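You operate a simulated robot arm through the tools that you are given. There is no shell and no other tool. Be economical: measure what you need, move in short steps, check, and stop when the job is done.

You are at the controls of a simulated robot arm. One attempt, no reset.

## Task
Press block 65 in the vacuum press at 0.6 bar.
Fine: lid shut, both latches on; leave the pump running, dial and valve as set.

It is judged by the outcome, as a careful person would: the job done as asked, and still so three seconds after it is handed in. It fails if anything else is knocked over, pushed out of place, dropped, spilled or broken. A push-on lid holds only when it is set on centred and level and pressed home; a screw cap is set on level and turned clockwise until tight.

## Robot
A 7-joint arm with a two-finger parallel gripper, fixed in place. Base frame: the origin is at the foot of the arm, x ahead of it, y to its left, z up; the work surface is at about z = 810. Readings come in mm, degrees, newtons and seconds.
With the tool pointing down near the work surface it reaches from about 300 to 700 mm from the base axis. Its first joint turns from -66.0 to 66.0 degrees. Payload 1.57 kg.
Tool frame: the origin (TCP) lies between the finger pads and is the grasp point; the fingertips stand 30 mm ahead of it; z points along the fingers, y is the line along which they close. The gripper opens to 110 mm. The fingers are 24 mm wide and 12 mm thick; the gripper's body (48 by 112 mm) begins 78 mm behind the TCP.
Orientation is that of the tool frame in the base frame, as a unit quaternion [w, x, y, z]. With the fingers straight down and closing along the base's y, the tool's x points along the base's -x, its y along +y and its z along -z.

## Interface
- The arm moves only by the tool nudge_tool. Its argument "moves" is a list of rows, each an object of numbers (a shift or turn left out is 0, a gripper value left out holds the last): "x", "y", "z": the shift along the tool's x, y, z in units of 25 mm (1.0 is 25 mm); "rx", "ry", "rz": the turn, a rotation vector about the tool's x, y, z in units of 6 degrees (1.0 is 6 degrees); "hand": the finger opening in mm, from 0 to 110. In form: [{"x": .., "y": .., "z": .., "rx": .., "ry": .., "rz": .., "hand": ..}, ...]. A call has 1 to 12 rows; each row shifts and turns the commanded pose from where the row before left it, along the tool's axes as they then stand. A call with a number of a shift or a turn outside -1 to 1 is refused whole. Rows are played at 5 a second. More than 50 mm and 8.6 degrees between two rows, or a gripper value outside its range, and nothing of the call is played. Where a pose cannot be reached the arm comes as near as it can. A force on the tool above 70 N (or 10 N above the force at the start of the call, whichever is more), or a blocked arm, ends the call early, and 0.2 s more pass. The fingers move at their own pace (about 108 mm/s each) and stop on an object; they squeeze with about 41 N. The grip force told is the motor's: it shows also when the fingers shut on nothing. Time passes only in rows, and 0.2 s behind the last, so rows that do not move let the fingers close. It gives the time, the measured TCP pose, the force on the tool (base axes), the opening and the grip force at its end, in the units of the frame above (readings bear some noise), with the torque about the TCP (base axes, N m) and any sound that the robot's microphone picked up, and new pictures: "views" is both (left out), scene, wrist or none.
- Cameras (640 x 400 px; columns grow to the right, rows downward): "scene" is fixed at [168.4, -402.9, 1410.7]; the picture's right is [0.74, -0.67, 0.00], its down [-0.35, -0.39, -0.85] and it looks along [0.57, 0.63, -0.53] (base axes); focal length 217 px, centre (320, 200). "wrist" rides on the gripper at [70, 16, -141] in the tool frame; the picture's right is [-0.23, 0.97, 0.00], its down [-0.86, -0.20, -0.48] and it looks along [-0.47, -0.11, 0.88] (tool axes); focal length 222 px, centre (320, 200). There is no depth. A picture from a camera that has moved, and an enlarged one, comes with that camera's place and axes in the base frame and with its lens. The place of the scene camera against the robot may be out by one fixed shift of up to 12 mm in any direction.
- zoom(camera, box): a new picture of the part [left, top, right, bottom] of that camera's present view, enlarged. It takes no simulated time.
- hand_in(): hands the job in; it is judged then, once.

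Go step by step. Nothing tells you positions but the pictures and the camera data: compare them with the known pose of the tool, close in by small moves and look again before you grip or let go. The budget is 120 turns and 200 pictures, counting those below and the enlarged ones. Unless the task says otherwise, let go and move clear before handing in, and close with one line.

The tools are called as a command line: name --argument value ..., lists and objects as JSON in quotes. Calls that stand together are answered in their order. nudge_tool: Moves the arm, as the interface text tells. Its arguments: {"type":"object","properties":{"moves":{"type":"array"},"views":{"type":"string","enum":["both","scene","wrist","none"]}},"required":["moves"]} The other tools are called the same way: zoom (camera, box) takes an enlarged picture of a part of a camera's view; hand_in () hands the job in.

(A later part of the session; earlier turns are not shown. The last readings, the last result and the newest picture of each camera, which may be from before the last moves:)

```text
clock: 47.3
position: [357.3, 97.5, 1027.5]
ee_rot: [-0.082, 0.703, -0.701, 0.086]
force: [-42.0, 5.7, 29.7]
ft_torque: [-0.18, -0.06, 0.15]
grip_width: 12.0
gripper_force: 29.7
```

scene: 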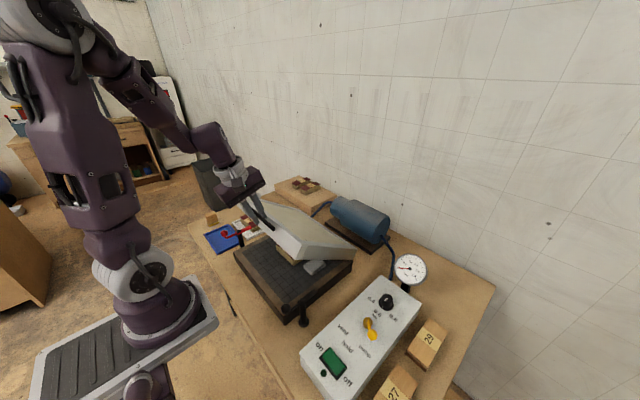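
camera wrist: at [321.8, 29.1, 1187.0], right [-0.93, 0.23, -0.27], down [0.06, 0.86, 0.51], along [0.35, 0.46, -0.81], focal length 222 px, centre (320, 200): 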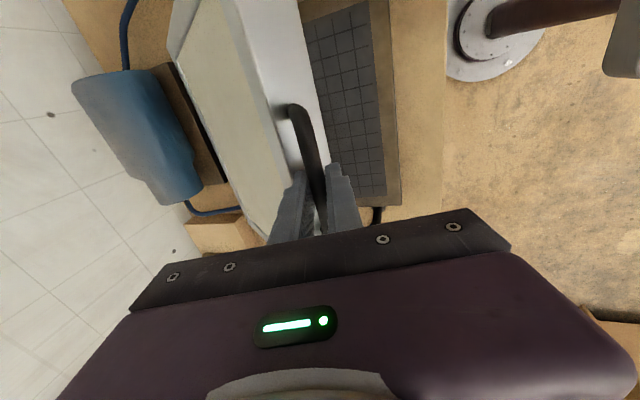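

nudge_tool --moves '[{"z": -0.12}]' --views "both"

zoom --camera "wrist" --box '[260, 80, 380, 240]'

zoom --camera "scene" --box '[230, 170, 300, 240]'

```text
clock: 47.7
position: [359.1, 97.9, 1029.4]
ee_rot: [-0.084, 0.702, -0.702, 0.087]
force: [-18.5, 4.2, 11.3]
ft_torque: [-0.97, 0.21, 0.2]
grip_width: 11.9
gripper_force: 29.0
camera wrist: at [308.2, 28.8, 1160.9], right [-0.95, 0.23, -0.23], down [0.08, 0.86, 0.51], along [0.32, 0.46, -0.83], focal length 222 px, centre (320, 200)
```

scene: 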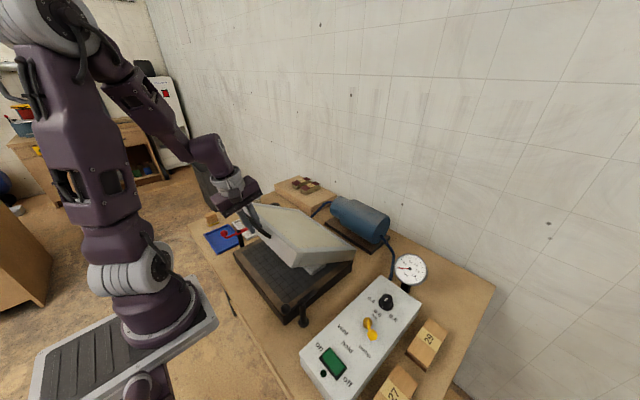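
wrist: 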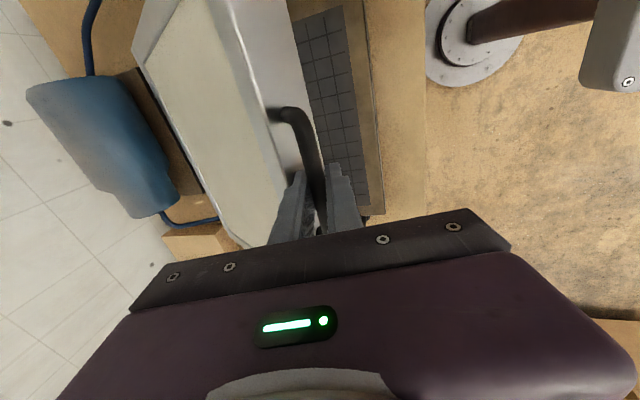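

```text
2.50 times, centred on (320, 160) of wrist
camera zoom: at [308.2, 28.8, 1160.9], right [-0.95, 0.23, -0.23], down [0.08, 0.86, 0.51], along [0.32, 0.46, -0.83], focal length 555 px, centre (320, 300)
```

zoom: 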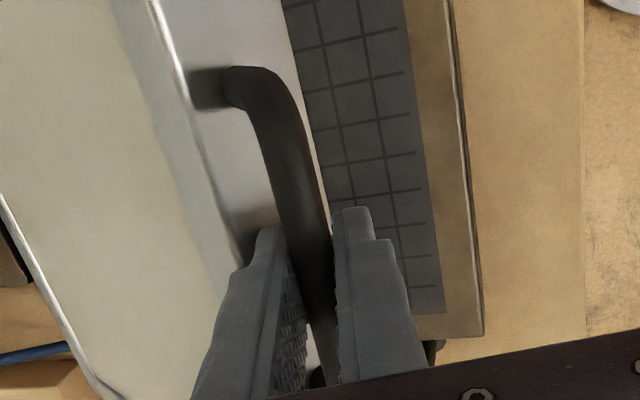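

```text
5.71 times, centred on (265, 205) of scene
camera zoom: at [167.8, -402.8, 1410.8], right [0.74, -0.67, 0.0], down [-0.35, -0.39, -0.85], along [0.57, 0.63, -0.53], focal length 1241 px, centre (634, 171)
```

zoom: 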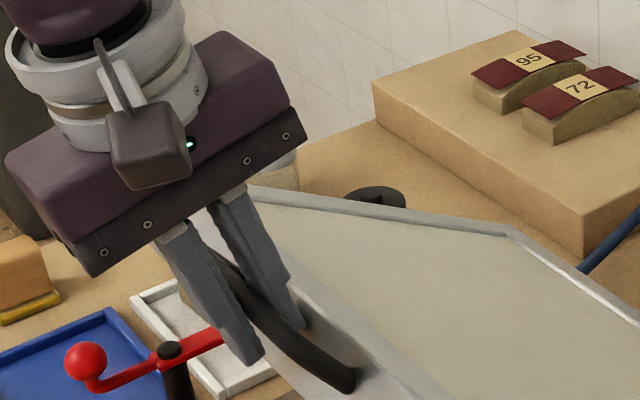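

The far fingertip is close to the lid's face but past the tightest angle now. I go on in 2° steps with a slight outward correction.

nudge_tool --moves '[{"y": 0.347, "z": 0.3, "rx": -0.13}, {"y": 0.302, "z": 0.344, "rx": -0.13}]' --views "none"

```text
clock: 48.3
position: [346.9, 96.4, 1010.4]
ee_rot: [-0.067, 0.705, -0.702, 0.074]
force: [-24.0, 8.2, 14.0]
ft_torque: [-0.55, 0.24, -0.04]
grip_width: 11.8
gripper_force: 29.8
out of reach, approached as far as the arm can: row 2
stopped in row 2: the force on the tool passed its limit at 82 N (the readings are from after the stop); the commanded pose is now the measured one
```

The arm nears its inner reach limit with this pitch, so I turn the tool upright about the bar before going on.

nudge_tool --moves '[{"rx": -0.5, "y": -0.02}, {"rx": -0.5, "y": -0.02}, {"rx": -0.5, "y": -0.02}, {"rx": -0.4, "y": -0.02}]' --views "scene"

zoom --camera "scene" --box '[220, 170, 300, 260]'

```text
clock: 49.3
position: [348.6, 96.9, 1010.5]
ee_rot: [0.003, 0.708, -0.706, 0.005]
force: [-31.1, 2.3, 19.9]
ft_torque: [-0.16, -0.18, 0.43]
grip_width: 11.8
gripper_force: 29.0
```

scene: 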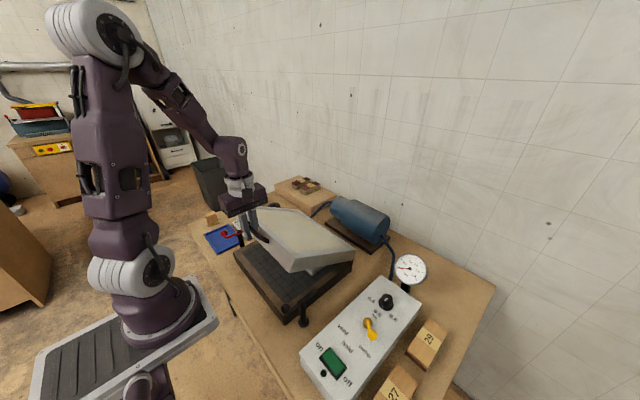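

```text
4.44 times, centred on (260, 215) of scene
camera zoom: at [167.3, -402.9, 1410.9], right [0.74, -0.67, 0.0], down [-0.35, -0.39, -0.85], along [0.57, 0.63, -0.53], focal length 965 px, centre (587, 133)
```

zoom: 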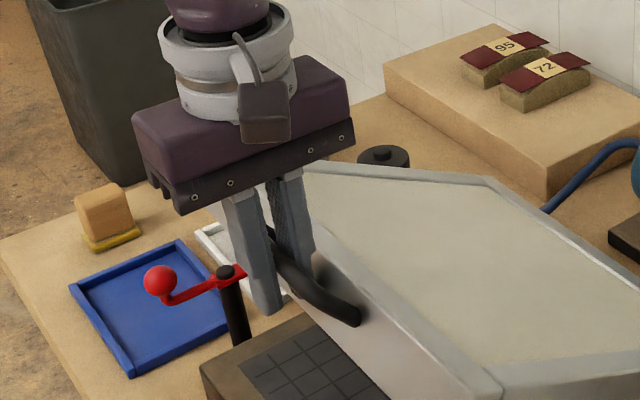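

Now upright; the bar fits an arc about (630, 840), R ≈ 325. I continue down in short steps.

nudge_tool --moves '[{"y": 0.392, "z": 0.568, "rx": -0.15}, {"y": 0.282, "z": 0.62, "rx": -0.15}]' --views "none"

```text
clock: 49.9
position: [331.3, 96.4, 978.3]
ee_rot: [-0.015, -0.707, 0.707, 0.007]
force: [-26.1, -0.7, 16.5]
ft_torque: [-0.25, -0.21, 0.46]
grip_width: 11.7
gripper_force: 29.5
```

nudge_tool --moves '[{"y": 0.309, "z": 0.61, "rx": -0.15}, {"y": 0.194, "z": 0.655, "rx": -0.15}]' --views "scene"

```text
clock: 50.5
position: [316.0, 96.0, 949.1]
ee_rot: [0.026, 0.707, -0.707, -0.017]
force: [-28.0, 7.4, 12.9]
ft_torque: [-0.66, -0.25, 0.59]
grip_width: 11.8
gripper_force: 29.1
```

scene: 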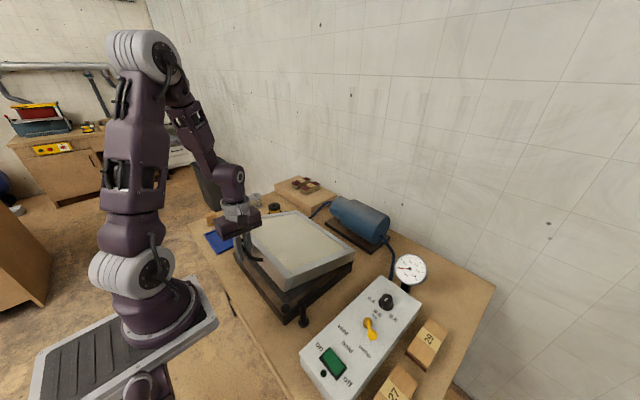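

nudge_tool --moves '[{"y": 0.208, "z": 0.65, "rx": -0.15}, {"y": 0.1, "z": 0.675, "rx": -0.15}]' --views "none"

```text
clock: 51.1
position: [307.7, 97.4, 916.1]
ee_rot: [0.035, 0.707, -0.706, -0.028]
force: [-14.1, 2.1, 5.5]
ft_torque: [-0.05, -0.12, 0.18]
grip_width: 18.0
gripper_force: 7.7
```

The fingers were pushed open a bit; I check the pictures.

nudge_tool --moves '[{}]' --views "both"

zoom --camera "scene" --box '[210, 180, 310, 290]'

zoom --camera "wrist" --box '[240, 80, 400, 240]'

```text
clock: 51.5
position: [307.7, 96.5, 916.5]
ee_rot: [0.035, 0.707, -0.706, -0.029]
force: [-14.8, 3.1, 3.8]
ft_torque: [0.17, -0.13, 0.15]
grip_width: 17.3
gripper_force: 7.1
camera wrist: at [303.2, 28.4, 1056.8], right [-0.97, 0.23, 0.08], down [0.24, 0.86, 0.45], along [0.03, 0.46, -0.89], focal length 222 px, centre (320, 200)
```

scene: 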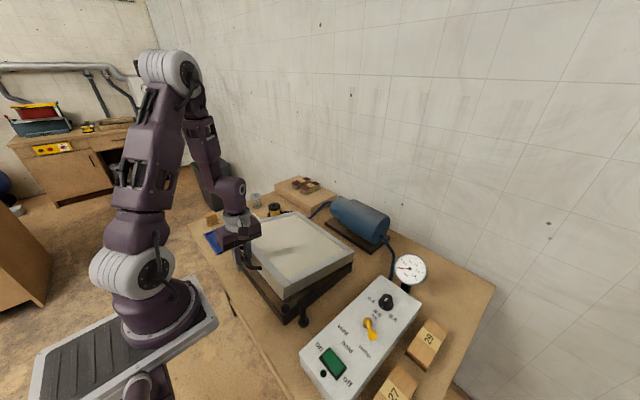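
wrist: 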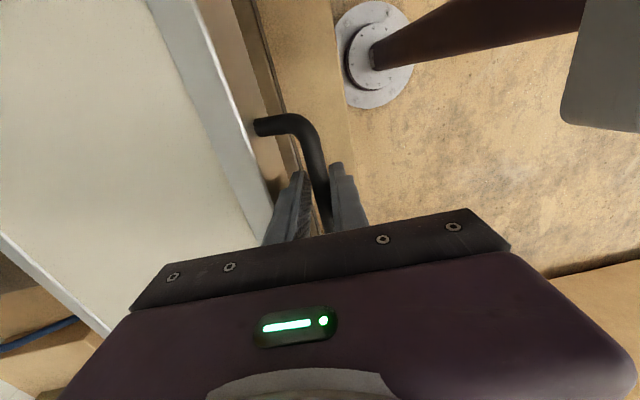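

```text
3.64 times, centred on (260, 235) of scene
camera zoom: at [168.0, -402.8, 1410.8], right [0.74, -0.67, 0.0], down [-0.35, -0.39, -0.85], along [0.57, 0.63, -0.53], focal length 790 px, centre (538, 73)
```

zoom: 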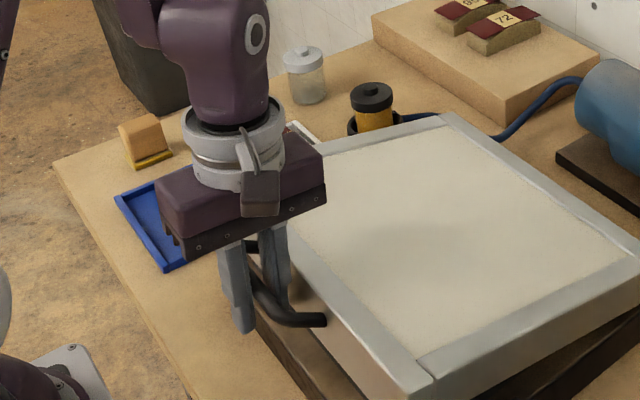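

```text
2.50 times, centred on (320, 160) of wrist
camera zoom: at [303.2, 28.4, 1056.8], right [-0.97, 0.23, 0.08], down [0.24, 0.86, 0.45], along [0.03, 0.46, -0.89], focal length 555 px, centre (320, 300)
```

zoom: 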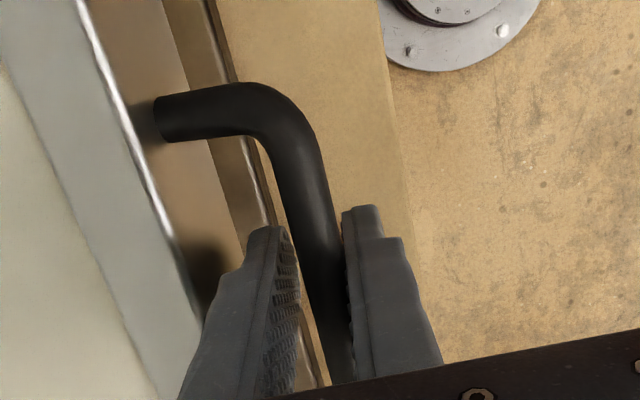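

The far finger is rubbing the lid face; I shift 4 mm toward the robot to free it, let the grip re-close, then continue down.

nudge_tool --moves '[{"y": 0.16}, {}, {}]' --views "none"

```text
clock: 52.3
position: [304.7, 97.0, 916.8]
ee_rot: [0.034, 0.707, -0.706, -0.027]
force: [4.2, -12.0, -1.7]
ft_torque: [0.13, 0.04, 0.76]
grip_width: 12.0
gripper_force: 29.3
```

nudge_tool --moves '[{"y": 0.09, "z": 0.65}, {"y": 0.04, "z": 0.645}]' --views "none"

```text
clock: 52.9
position: [296.3, 96.5, 885.5]
ee_rot: [0.037, 0.707, -0.706, -0.03]
force: [-26.0, 6.0, 4.8]
ft_torque: [-0.62, -0.35, 0.67]
grip_width: 11.8
gripper_force: 28.9
```

nudge_tool --moves '[{"y": 0.075, "z": 0.57}, {"y": 0.015, "z": 0.5}]' --views "scene"

zoom --camera "scene" --box '[220, 190, 360, 330]'

```text
clock: 53.5
position: [291.7, 97.0, 858.8]
ee_rot: [0.036, 0.707, -0.706, -0.029]
force: [-27.0, 3.7, 3.6]
ft_torque: [-0.59, -0.37, 0.68]
grip_width: 11.9
gripper_force: 29.0
```

scene: 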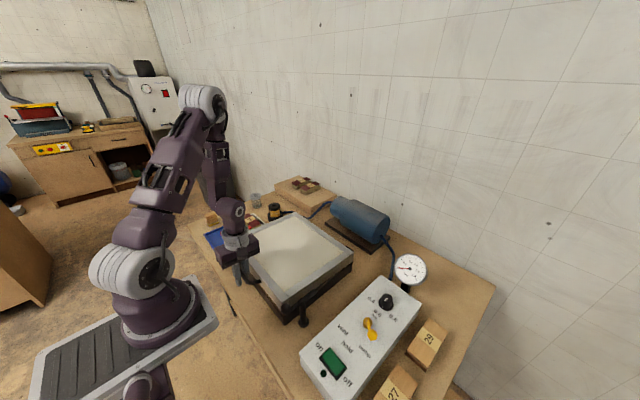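

```text
2.86 times, centred on (290, 260) of scene
camera zoom: at [167.7, -402.8, 1410.8], right [0.74, -0.67, 0.0], down [-0.35, -0.39, -0.85], along [0.57, 0.63, -0.53], focal length 620 px, centre (406, 29)
```

zoom: 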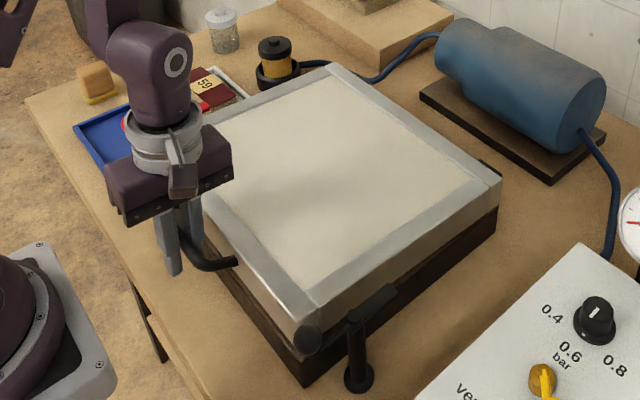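

Almost shut. I continue down gently until it seats.

nudge_tool --moves '[{"y": 0.06, "z": 0.3}, {"z": 0.25}]' --views "none"

nudge_tool --moves '[{"z": 0.2}, {"z": 0.15}]' --views "scene"

zoom --camera "scene" --box '[220, 190, 360, 330]'

```text
clock: 54.1
position: [289.9, 96.6, 846.6]
ee_rot: [0.036, 0.707, -0.706, -0.03]
force: [-27.8, 7.2, 2.2]
ft_torque: [0.22, -0.37, 0.59]
grip_width: 11.9
gripper_force: 29.4
```

```text
clock: 54.7
position: [289.2, 96.0, 836.2]
ee_rot: [0.036, 0.707, -0.705, -0.029]
force: [-33.3, 5.9, 24.8]
ft_torque: [0.05, -0.46, 0.71]
grip_width: 12.0
gripper_force: 29.1
```

scene: 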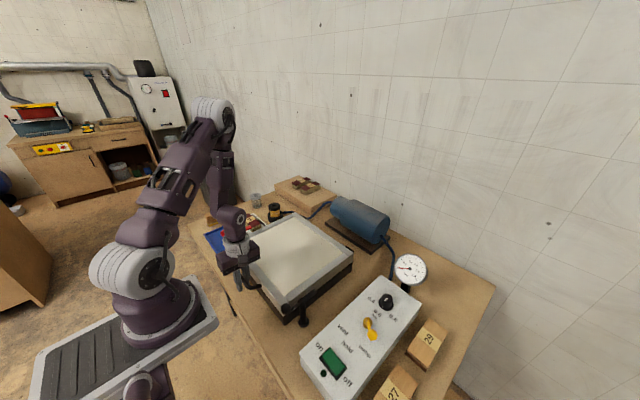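

```text
2.86 times, centred on (290, 260) of scene
camera zoom: at [167.4, -402.9, 1410.9], right [0.74, -0.67, 0.0], down [-0.35, -0.39, -0.85], along [0.57, 0.63, -0.53], focal length 620 px, centre (406, 29)
```

zoom: 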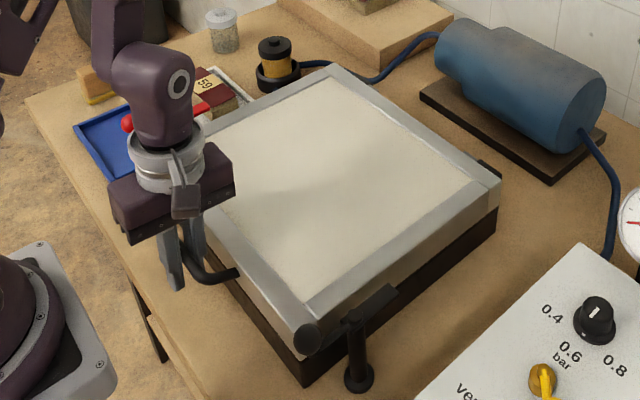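

The lid is down and seated (25 N upward). I release the bar slightly and rise clear.

nudge_tool --moves '[{"hand": 20}, {"y": 0.05}, {"z": -0.4}, {"z": -1}, {"z": -1}, {"z": -1}, {"z": -1}]'

zoom --camera "scene" --box '[220, 190, 360, 330]'

```text
clock: 56.3
position: [300.5, 94.4, 946.9]
ee_rot: [-0.035, -0.706, 0.707, 0.028]
force: [0.5, 0.2, -0.7]
ft_torque: [-0.03, -0.03, -0.02]
grip_width: 20.1
gripper_force: 0.0
camera wrist: at [296.9, 26.6, 1088.2], right [-0.97, 0.23, 0.08], down [0.24, 0.86, 0.45], along [0.03, 0.46, -0.89], focal length 222 px, centre (320, 200)
```

scene: 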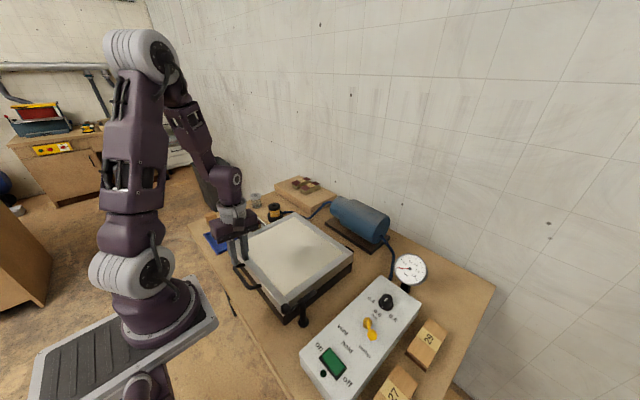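
wrist: 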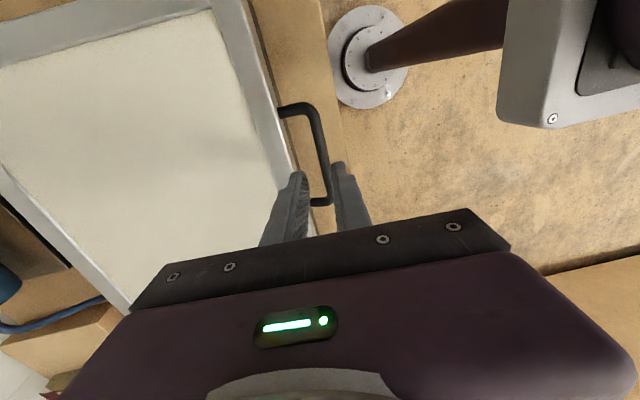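

```text
2.86 times, centred on (290, 260) of scene
camera zoom: at [168.4, -402.9, 1410.7], right [0.74, -0.67, 0.0], down [-0.35, -0.39, -0.85], along [0.57, 0.63, -0.53], focal length 620 px, centre (406, 29)
```

zoom: 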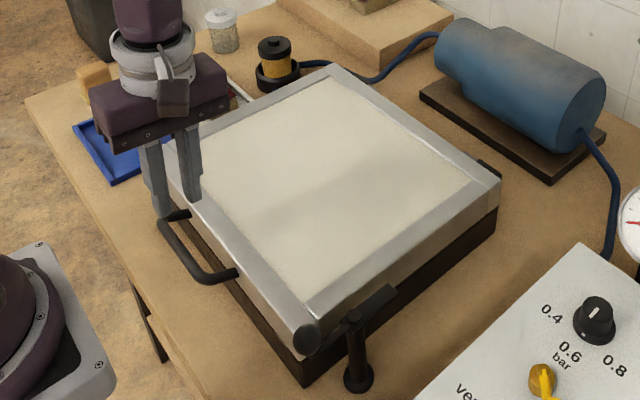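

The lid is shut and stays. Next, the black latch: its ball should be near (325, -104). I level the tool, move above it and turn 45°.

nudge_tool --moves '[{"rx": 0.83, "z": -1}, {"x": 1, "y": -0.1, "z": -0.5}, {"x": 1, "y": -0.1}, {"x": 1, "y": -0.1}, {"x": 1, "y": -0.1}, {"x": 1, "y": -0.1}, {"x": 1, "y": -0.1}, {"x": 1, "y": -0.1}, {"x": 0.9, "y": -0.1}]' --views "none"

nudge_tool --moves '[{"rz": 1, "hand": 44}, {"rz": 1}, {"rz": 1}, {"rz": 1}, {"rz": 1}, {"rz": 1}, {"rz": 1}, {"rz": 0.5}]'

zoom --camera "wrist" --box '[200, 40, 440, 240]'

zoom --camera "scene" --box '[240, 180, 360, 340]'

```text
clock: 58.3
position: [321.9, -99.9, 985.6]
ee_rot: [0.004, 0.708, -0.707, 0.003]
force: [-1.6, -0.4, -0.2]
ft_torque: [0.0, -0.01, 0.03]
grip_width: 19.8
gripper_force: 0.0
```

```text
clock: 60.1
position: [323.5, -101.2, 986.2]
ee_rot: [-0.002, -0.381, 0.924, -0.004]
force: [-0.4, 0.0, 0.4]
ft_torque: [0.01, 0.04, 0.01]
grip_width: 44.3
gripper_force: 0.1
camera wrist: at [261.8, -136.1, 1125.4], right [-0.53, 0.85, -0.01], down [0.75, 0.47, 0.47], along [0.4, 0.24, -0.88], focal length 222 px, centre (320, 200)
```

scene: 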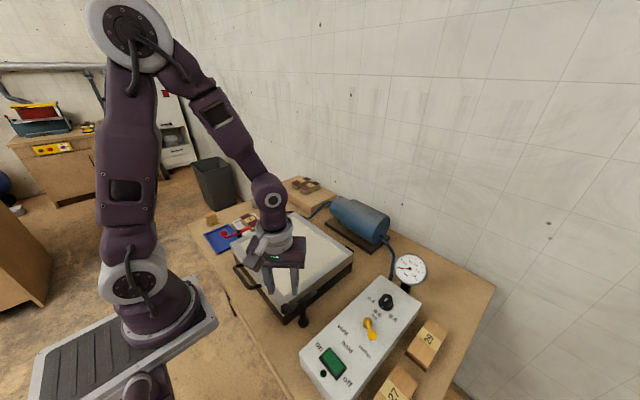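
wrist: 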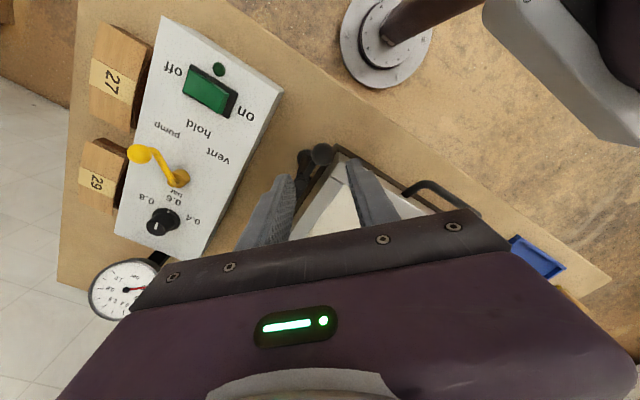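

```text
2.00 times, centred on (320, 140) of wrist
camera zoom: at [261.8, -136.1, 1125.4], right [-0.53, 0.85, -0.01], down [0.75, 0.47, 0.47], along [0.4, 0.24, -0.88], focal length 444 px, centre (320, 320)
```

zoom: 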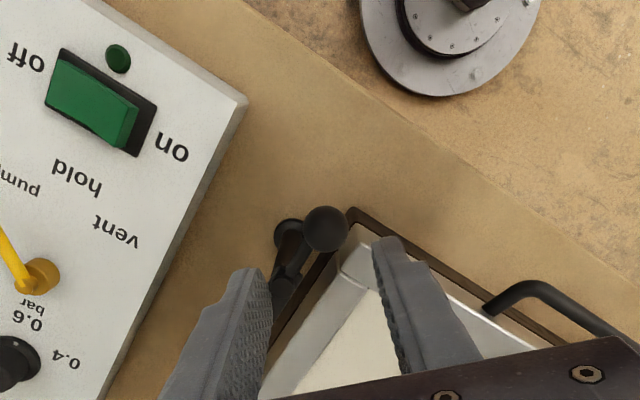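

```text
2.50 times, centred on (300, 260) of scene
camera zoom: at [168.4, -402.9, 1410.7], right [0.74, -0.67, 0.0], down [-0.35, -0.39, -0.85], along [0.57, 0.63, -0.53], focal length 543 px, centre (370, 50)
```

zoom: 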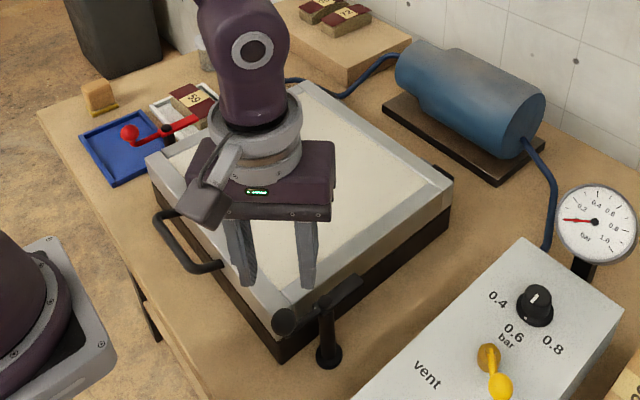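

The ball is at about (323, -98, 878), right under the tool. I open the fingers as a loose cage and descend around it.

nudge_tool --moves '[{"x": -0.05, "y": 0.1, "hand": 54}, {"z": 0.8}, {"z": 0.8}, {"z": 0.6}]'

zoom --camera "wrist" --box '[220, 40, 420, 240]'

zoom --camera "scene" --box '[260, 230, 350, 330]'

```text
clock: 61.1
position: [322.7, -98.1, 930.8]
ee_rot: [-0.002, -0.383, 0.924, -0.003]
force: [-0.9, 0.2, -0.7]
ft_torque: [-0.03, 0.0, 0.01]
grip_width: 54.1
gripper_force: 0.0
camera wrist: at [261.7, -134.7, 1070.1], right [-0.53, 0.85, -0.01], down [0.75, 0.47, 0.47], along [0.4, 0.25, -0.88], focal length 222 px, centre (320, 200)
```

scene: 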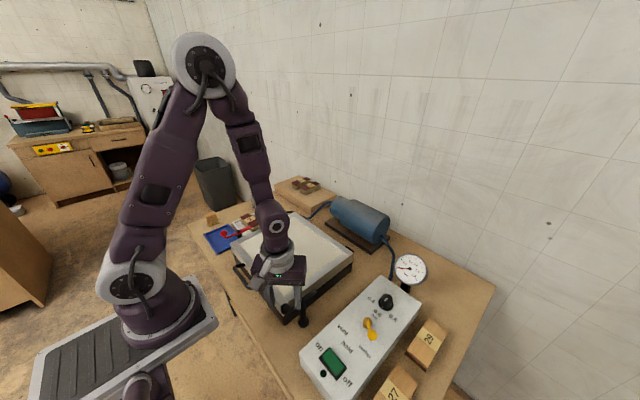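
wrist: 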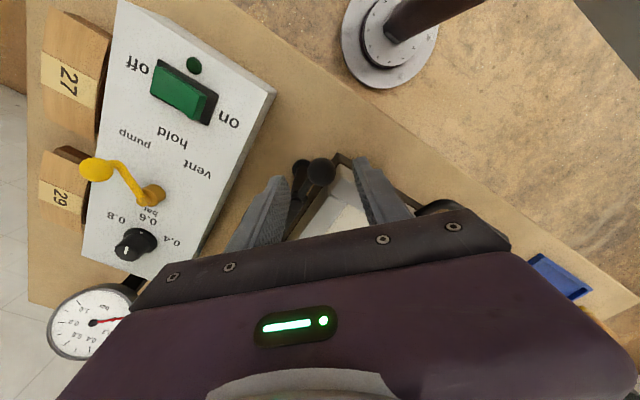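

```text
2.00 times, centred on (320, 140) of wrist
camera zoom: at [261.7, -134.7, 1070.1], right [-0.53, 0.85, -0.01], down [0.75, 0.47, 0.47], along [0.4, 0.25, -0.88], focal length 444 px, centre (320, 320)
```

zoom: 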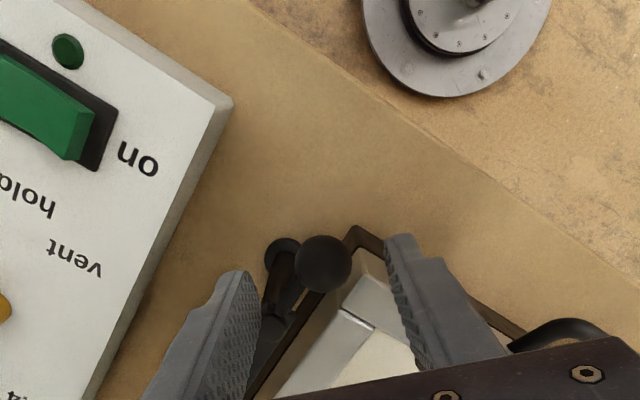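

```text
4.00 times, centred on (305, 280) of scene
camera zoom: at [168.4, -402.9, 1410.7], right [0.74, -0.67, 0.0], down [-0.35, -0.39, -0.85], along [0.57, 0.63, -0.53], focal length 869 px, centre (380, -120)
```

zoom: 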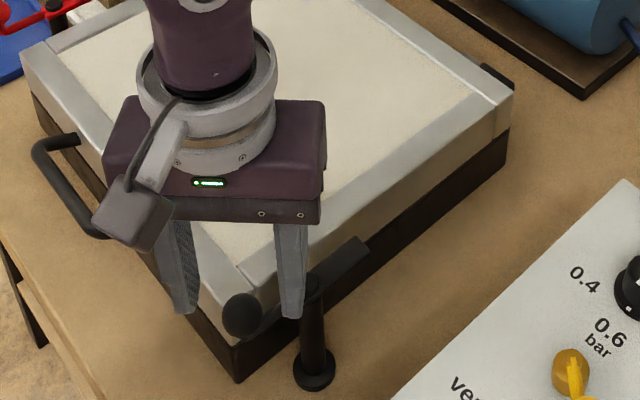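

The lead finger would come too near the lever arm, so I'll push with closed fingers from behind the ball instead. I rise, shift to the far side of the ball, close and descend.

nudge_tool --moves '[{"z": -0.8}, {"x": -0.1, "y": 0.6, "hand": 0}, {"x": -0.1, "y": 0.6}, {}, {"z": 0.8}, {"z": 0.8}, {"z": 0.5}]'

zoom --camera "wrist" --box '[220, 40, 420, 240]'

zoom --camera "scene" --box '[250, 230, 340, 330]'

```text
clock: 62.7
position: [305.4, -72.5, 895.5]
ee_rot: [-0.002, -0.383, 0.924, -0.004]
force: [-0.6, -0.8, 0.7]
ft_torque: [0.01, -0.02, -0.01]
grip_width: 0.1
gripper_force: 21.6
camera wrist: at [244.0, -109.8, 1035.1], right [-0.53, 0.85, -0.01], down [0.75, 0.47, 0.47], along [0.4, 0.25, -0.88], focal length 222 px, centre (320, 200)
```

scene: 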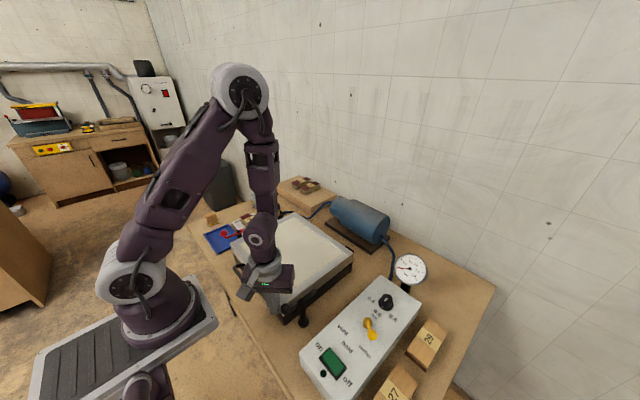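
wrist: 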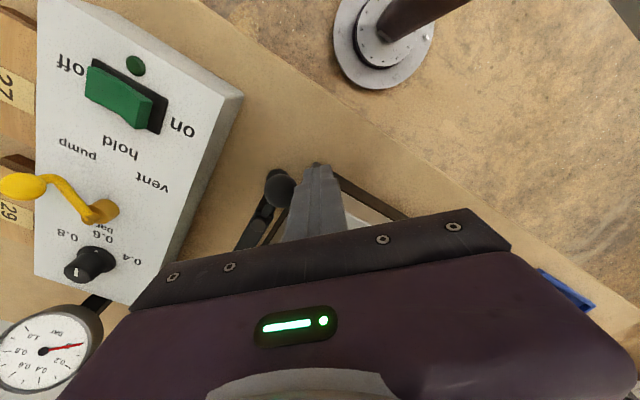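

```text
2.00 times, centred on (320, 140) of wrist
camera zoom: at [244.0, -109.8, 1035.1], right [-0.53, 0.85, -0.01], down [0.75, 0.47, 0.47], along [0.4, 0.25, -0.88], focal length 444 px, centre (320, 320)
```

zoom: 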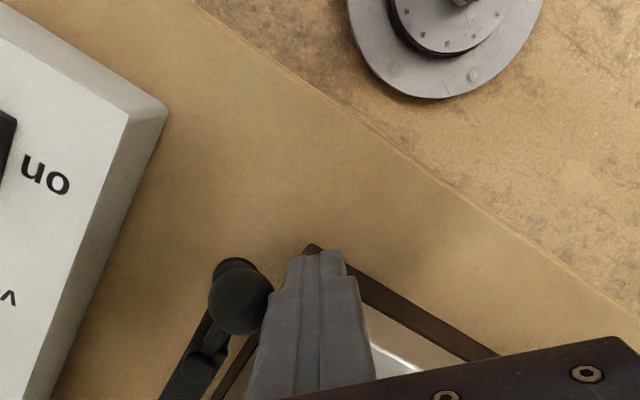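

```text
4.00 times, centred on (295, 280) of scene
camera zoom: at [168.4, -402.9, 1410.7], right [0.74, -0.67, 0.0], down [-0.35, -0.39, -0.85], along [0.57, 0.63, -0.53], focal length 869 px, centre (420, -120)
```

zoom: 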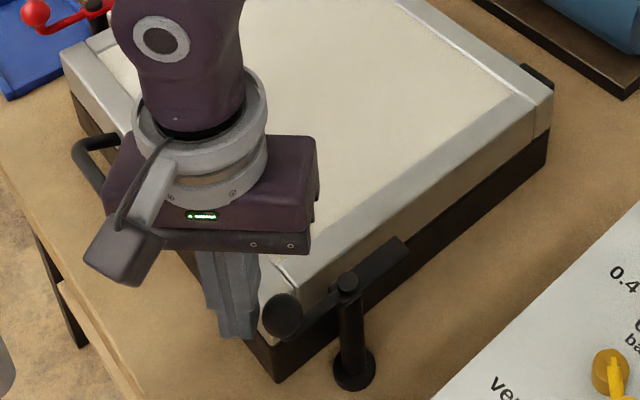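

The poker stands right beside the ball; the pivot is near (366, -98). I push along the arc, first half.

nudge_tool --moves '[{"x": 0.464, "y": -0.617}, {"x": 0.167, "y": -0.404}, {"x": 0.057, "y": -0.436}]'

zoom --camera "wrist" --box '[220, 40, 420, 240]'

zoom --camera "scene" --box '[250, 230, 340, 330]'

```text
clock: 63.5
position: [318.8, -112.1, 896.7]
ee_rot: [-0.002, -0.383, 0.924, -0.005]
force: [-0.5, -0.6, 0.9]
ft_torque: [0.04, -0.01, -0.03]
grip_width: 0.1
gripper_force: 21.9
camera wrist: at [257.3, -148.1, 1036.4], right [-0.53, 0.85, -0.01], down [0.75, 0.47, 0.47], along [0.41, 0.24, -0.88], focal length 222 px, centre (320, 200)
```

scene: 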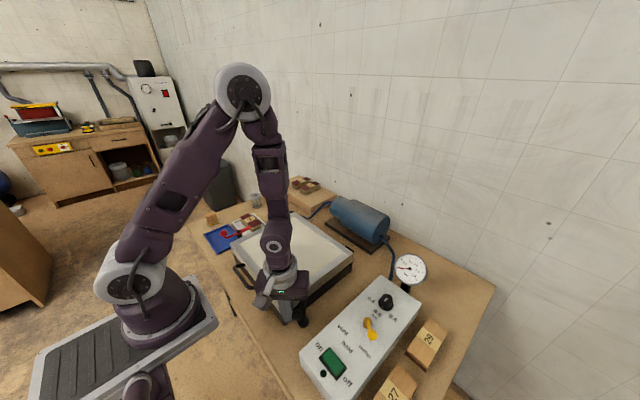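
wrist: 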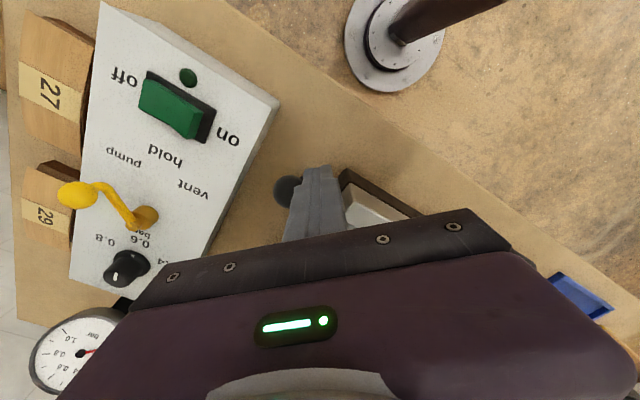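

```text
2.00 times, centred on (320, 140) of wrist
camera zoom: at [257.3, -148.1, 1036.4], right [-0.53, 0.85, -0.01], down [0.75, 0.47, 0.47], along [0.41, 0.24, -0.88], focal length 444 px, centre (320, 320)
```

zoom: 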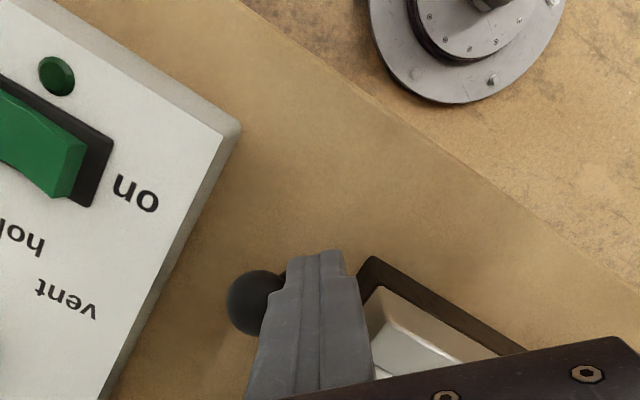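

```text
4.00 times, centred on (295, 280) of scene
camera zoom: at [168.4, -402.9, 1410.7], right [0.74, -0.67, 0.0], down [-0.35, -0.39, -0.85], along [0.57, 0.63, -0.53], focal length 869 px, centre (420, -120)
```

zoom: 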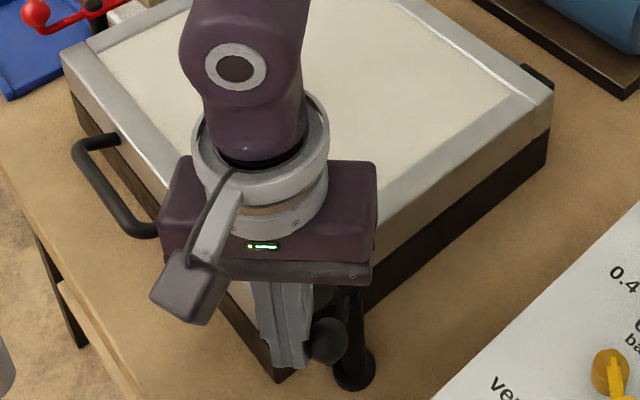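

The lever is swinging as planned. I push through the second half.

nudge_tool --moves '[{"x": -0.057, "y": -0.436}, {"x": -0.167, "y": -0.404}, {"x": -0.269, "y": -0.348}, {"x": -0.1, "y": -0.1}]'

zoom --camera "wrist" --box '[220, 40, 420, 240]'

zoom --camera "scene" --box '[250, 230, 340, 330]'

```text
clock: 64.5
position: [349.9, -124.2, 897.4]
ee_rot: [-0.003, -0.383, 0.924, -0.004]
force: [-0.4, 0.6, 0.2]
ft_torque: [-0.05, -0.02, 0.01]
grip_width: 0.0
gripper_force: 21.2
camera wrist: at [288.7, -159.8, 1037.2], right [-0.53, 0.85, -0.01], down [0.75, 0.47, 0.47], along [0.4, 0.25, -0.88], focal length 222 px, centre (320, 200)
```

scene: 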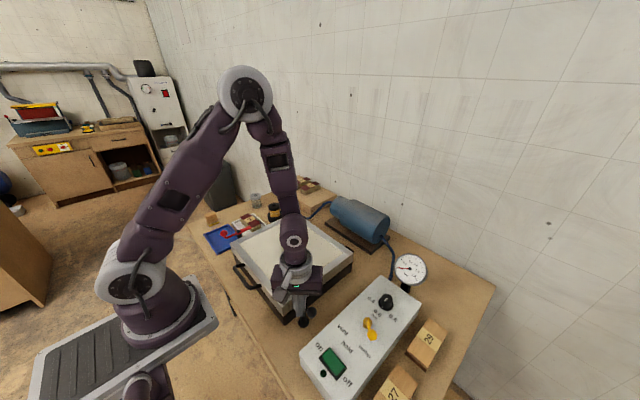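
wrist: 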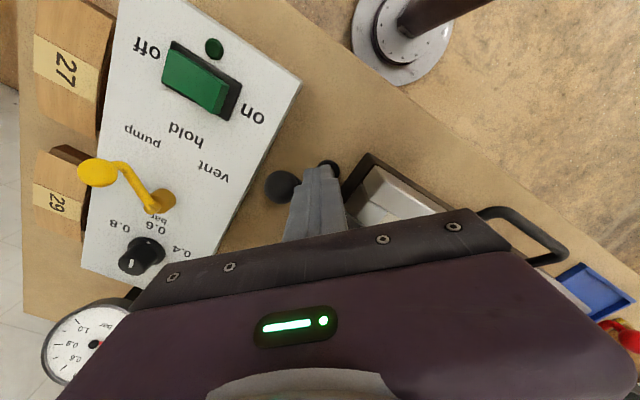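

```text
2.00 times, centred on (320, 140) of wrist
camera zoom: at [288.7, -159.8, 1037.2], right [-0.53, 0.85, -0.01], down [0.75, 0.47, 0.47], along [0.4, 0.25, -0.88], focal length 444 px, centre (320, 320)
```

zoom: 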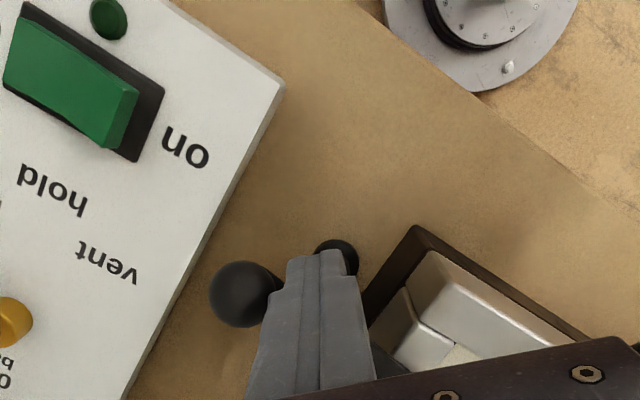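

```text
4.00 times, centred on (295, 280) of scene
camera zoom: at [168.4, -402.9, 1410.7], right [0.74, -0.67, 0.0], down [-0.35, -0.39, -0.85], along [0.57, 0.63, -0.53], focal length 869 px, centre (420, -120)
```

zoom: 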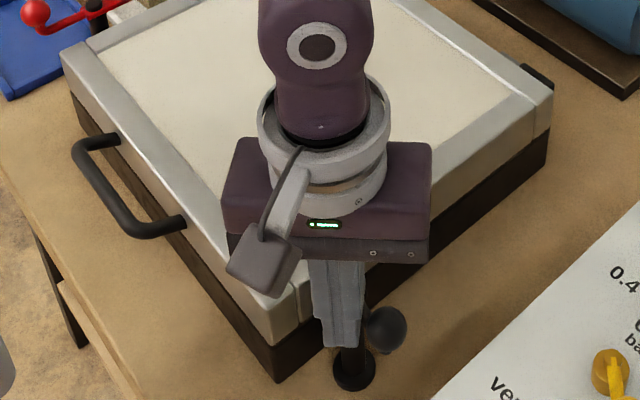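

The ball now stands at about (367, -147), a full quarter turn. I rise to see the tab over the lid.

nudge_tool --moves '[{"x": 0.2, "y": 0.3}, {"z": -0.6}, {"z": -1}, {"z": -1}, {"z": -1}, {"x": 1, "y": 0.5}, {"x": 1}]'

zoom --camera "scene" --box '[250, 230, 350, 330]'

zoom --camera "wrist" --box '[220, 60, 420, 220]'

```text
clock: 66.1
position: [297.2, -147.6, 989.2]
ee_rot: [-0.003, -0.384, 0.923, -0.004]
force: [-0.8, -0.9, -0.2]
ft_torque: [-0.04, -0.02, 0.0]
grip_width: 0.1
gripper_force: 21.7
camera wrist: at [236.5, -183.8, 1128.6], right [-0.53, 0.85, -0.01], down [0.75, 0.47, 0.47], along [0.4, 0.25, -0.88], focal length 222 px, centre (320, 200)
```

scene: 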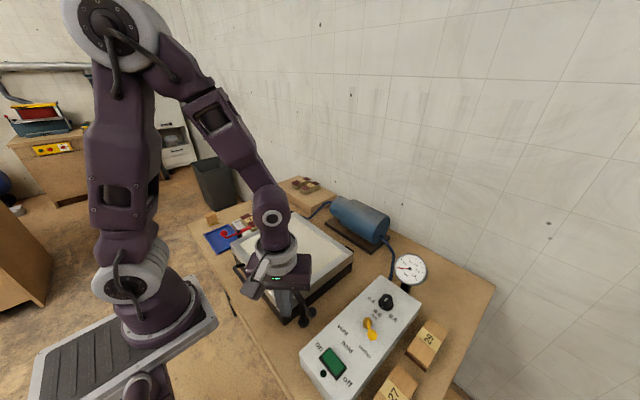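
wrist: 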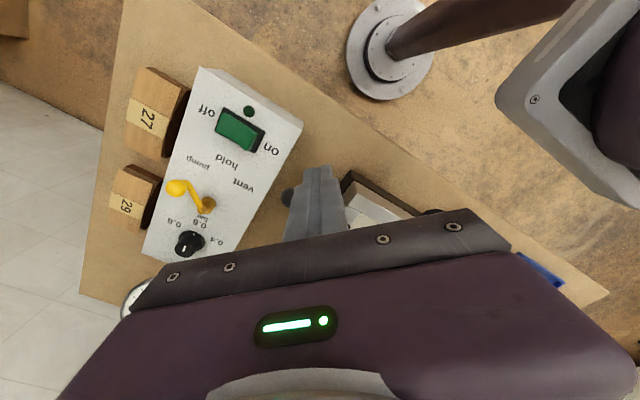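

```text
4.00 times, centred on (300, 280) of scene
camera zoom: at [168.4, -402.9, 1410.7], right [0.74, -0.67, 0.0], down [-0.35, -0.39, -0.85], along [0.57, 0.63, -0.53], focal length 869 px, centre (400, -120)
```

zoom: 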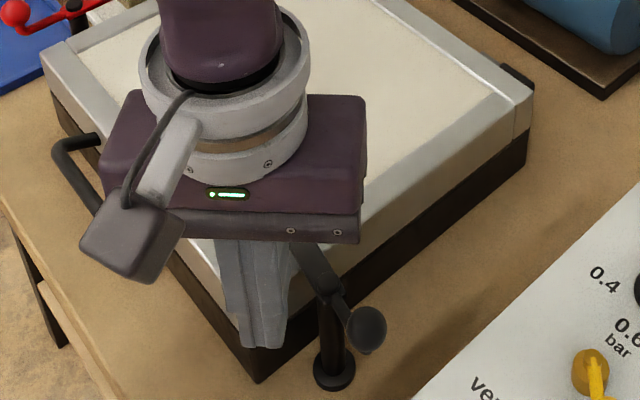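

```text
2.50 times, centred on (320, 140) of wrist
camera zoom: at [236.5, -183.8, 1128.6], right [-0.53, 0.85, -0.01], down [0.75, 0.47, 0.47], along [0.4, 0.25, -0.88], focal length 555 px, centre (320, 350)
```

zoom: 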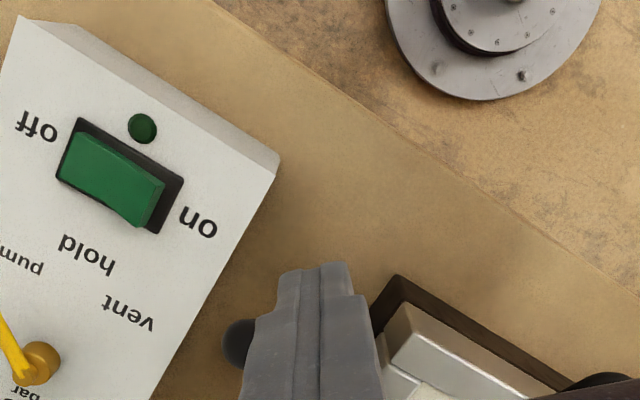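

Black latch's tab points over the lid. Now the red latch: ball ≈ (322, 296), pivot ≈ (368, 299). I move there at height.

nudge_tool --moves '[{"x": -1, "y": 0.98}, {"x": -1, "y": 0.98}, {"x": -1, "y": 0.98}, {"x": -1, "y": 0.98}, {"x": -1, "y": 0.98}, {"x": -1, "y": 0.98}, {"x": -1, "y": 0.98}, {"x": -1, "y": 0.98}, {"x": -1, "y": 0.98}, {"x": -1, "y": 0.98}, {"x": -1, "y": 0.98}, {"x": -1, "y": 0.98}]'

zoom --camera "wrist" --box '[220, 40, 420, 240]'

zoom --camera "scene" --box '[200, 190, 350, 340]'

```text
clock: 68.7
position: [300.7, 272.6, 983.4]
ee_rot: [-0.002, -0.383, 0.924, -0.003]
force: [0.1, 0.0, 0.2]
ft_torque: [0.02, -0.01, 0.0]
grip_width: 0.1
gripper_force: 21.5
camera wrist: at [240.3, 236.8, 1123.0], right [-0.53, 0.85, -0.01], down [0.75, 0.47, 0.47], along [0.4, 0.25, -0.88], focal length 222 px, centre (320, 200)
```

scene: 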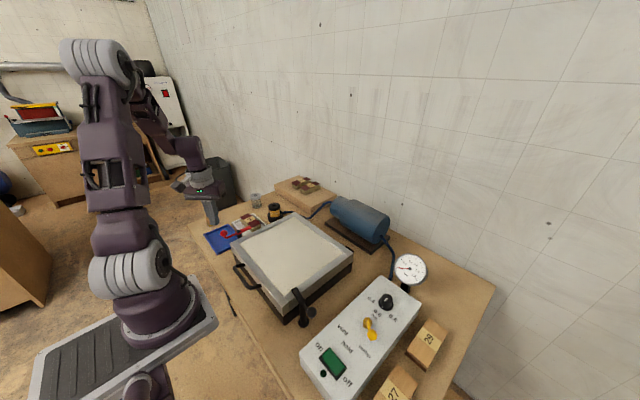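
wrist: 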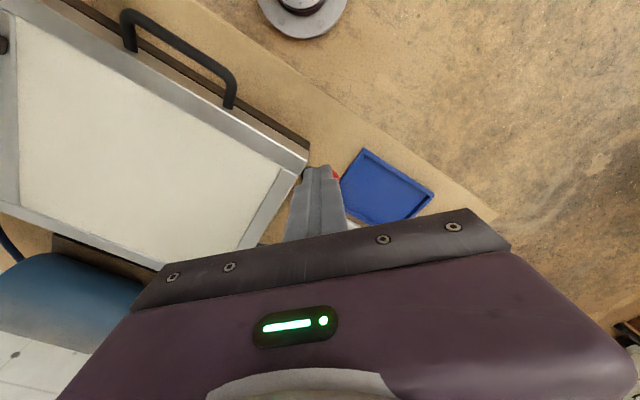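

```text
2.00 times, centred on (320, 140) of wrist
camera zoom: at [240.3, 236.8, 1123.0], right [-0.53, 0.85, -0.01], down [0.75, 0.47, 0.47], along [0.4, 0.25, -0.88], focal length 444 px, centre (320, 320)
```

zoom: 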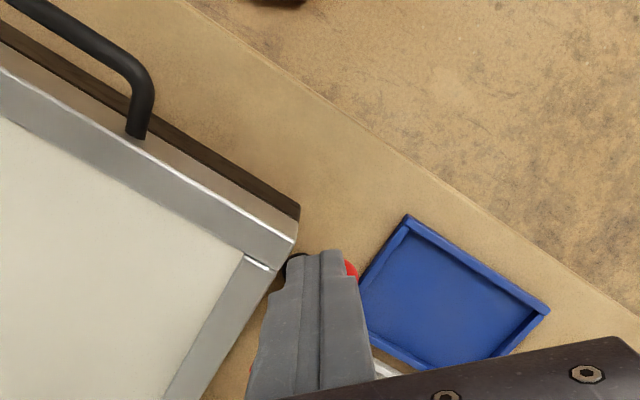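

```text
2.67 times, centred on (275, 265) of scene
camera zoom: at [168.4, -402.9, 1410.7], right [0.74, -0.67, 0.0], down [-0.35, -0.39, -0.85], along [0.57, 0.63, -0.53], focal length 579 px, centre (440, 27)
```

zoom: 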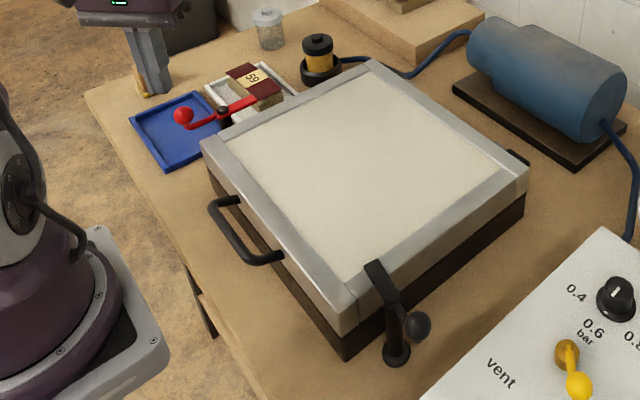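

Black latch is over the lid, confirmed. I descend beside the red ball and check.

nudge_tool --moves '[{"z": 0.9}, {"z": 0.9}, {"z": 0.9}, {"z": 0.8}]'

zoom --camera "wrist" --box '[220, 40, 420, 240]'

zoom --camera "scene" --box '[190, 180, 280, 270]'

```text
clock: 69.7
position: [303.3, 270.1, 895.8]
ee_rot: [-0.002, -0.383, 0.924, -0.003]
force: [0.8, 0.3, -0.2]
ft_torque: [0.0, 0.0, 0.01]
grip_width: 0.0
gripper_force: 21.1
camera wrist: at [241.6, 234.6, 1035.2], right [-0.53, 0.85, -0.01], down [0.75, 0.47, 0.47], along [0.4, 0.25, -0.88], focal length 222 px, centre (320, 200)
```

scene: 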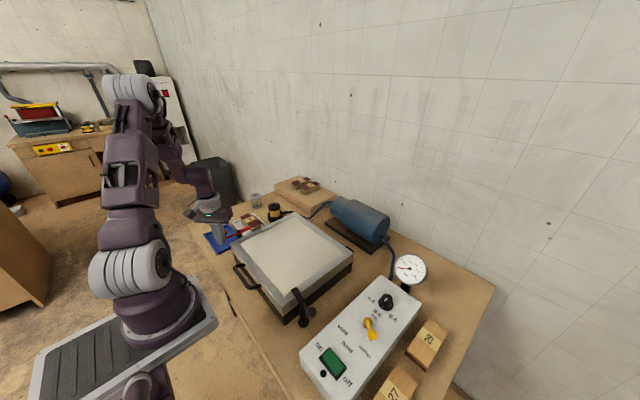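
wrist: 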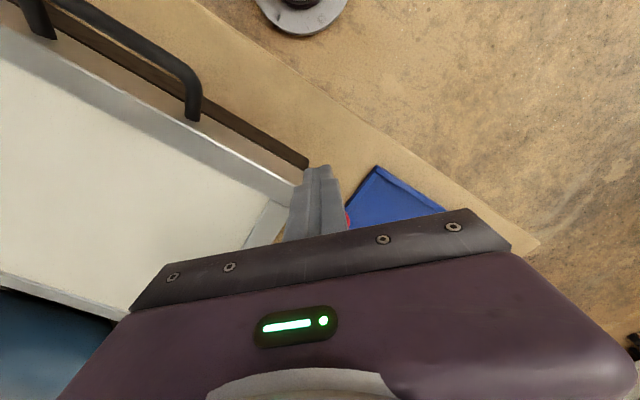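

```text
2.00 times, centred on (320, 140) of wrist
camera zoom: at [241.6, 234.6, 1035.2], right [-0.53, 0.85, -0.01], down [0.75, 0.47, 0.47], along [0.4, 0.25, -0.88], focal length 444 px, centre (320, 320)
```

zoom: 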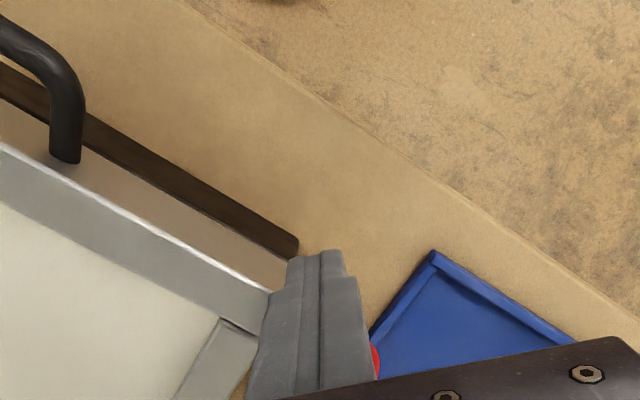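

```text
4.44 times, centred on (235, 225) of scene
camera zoom: at [168.4, -402.9, 1410.7], right [0.74, -0.67, 0.0], down [-0.35, -0.39, -0.85], along [0.57, 0.63, -0.53], focal length 965 px, centre (698, 89)
```

zoom: 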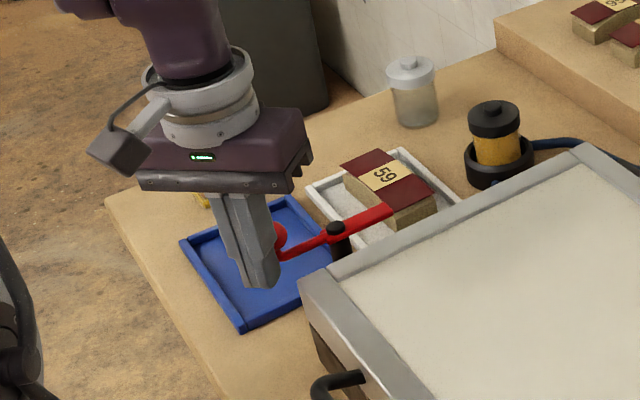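

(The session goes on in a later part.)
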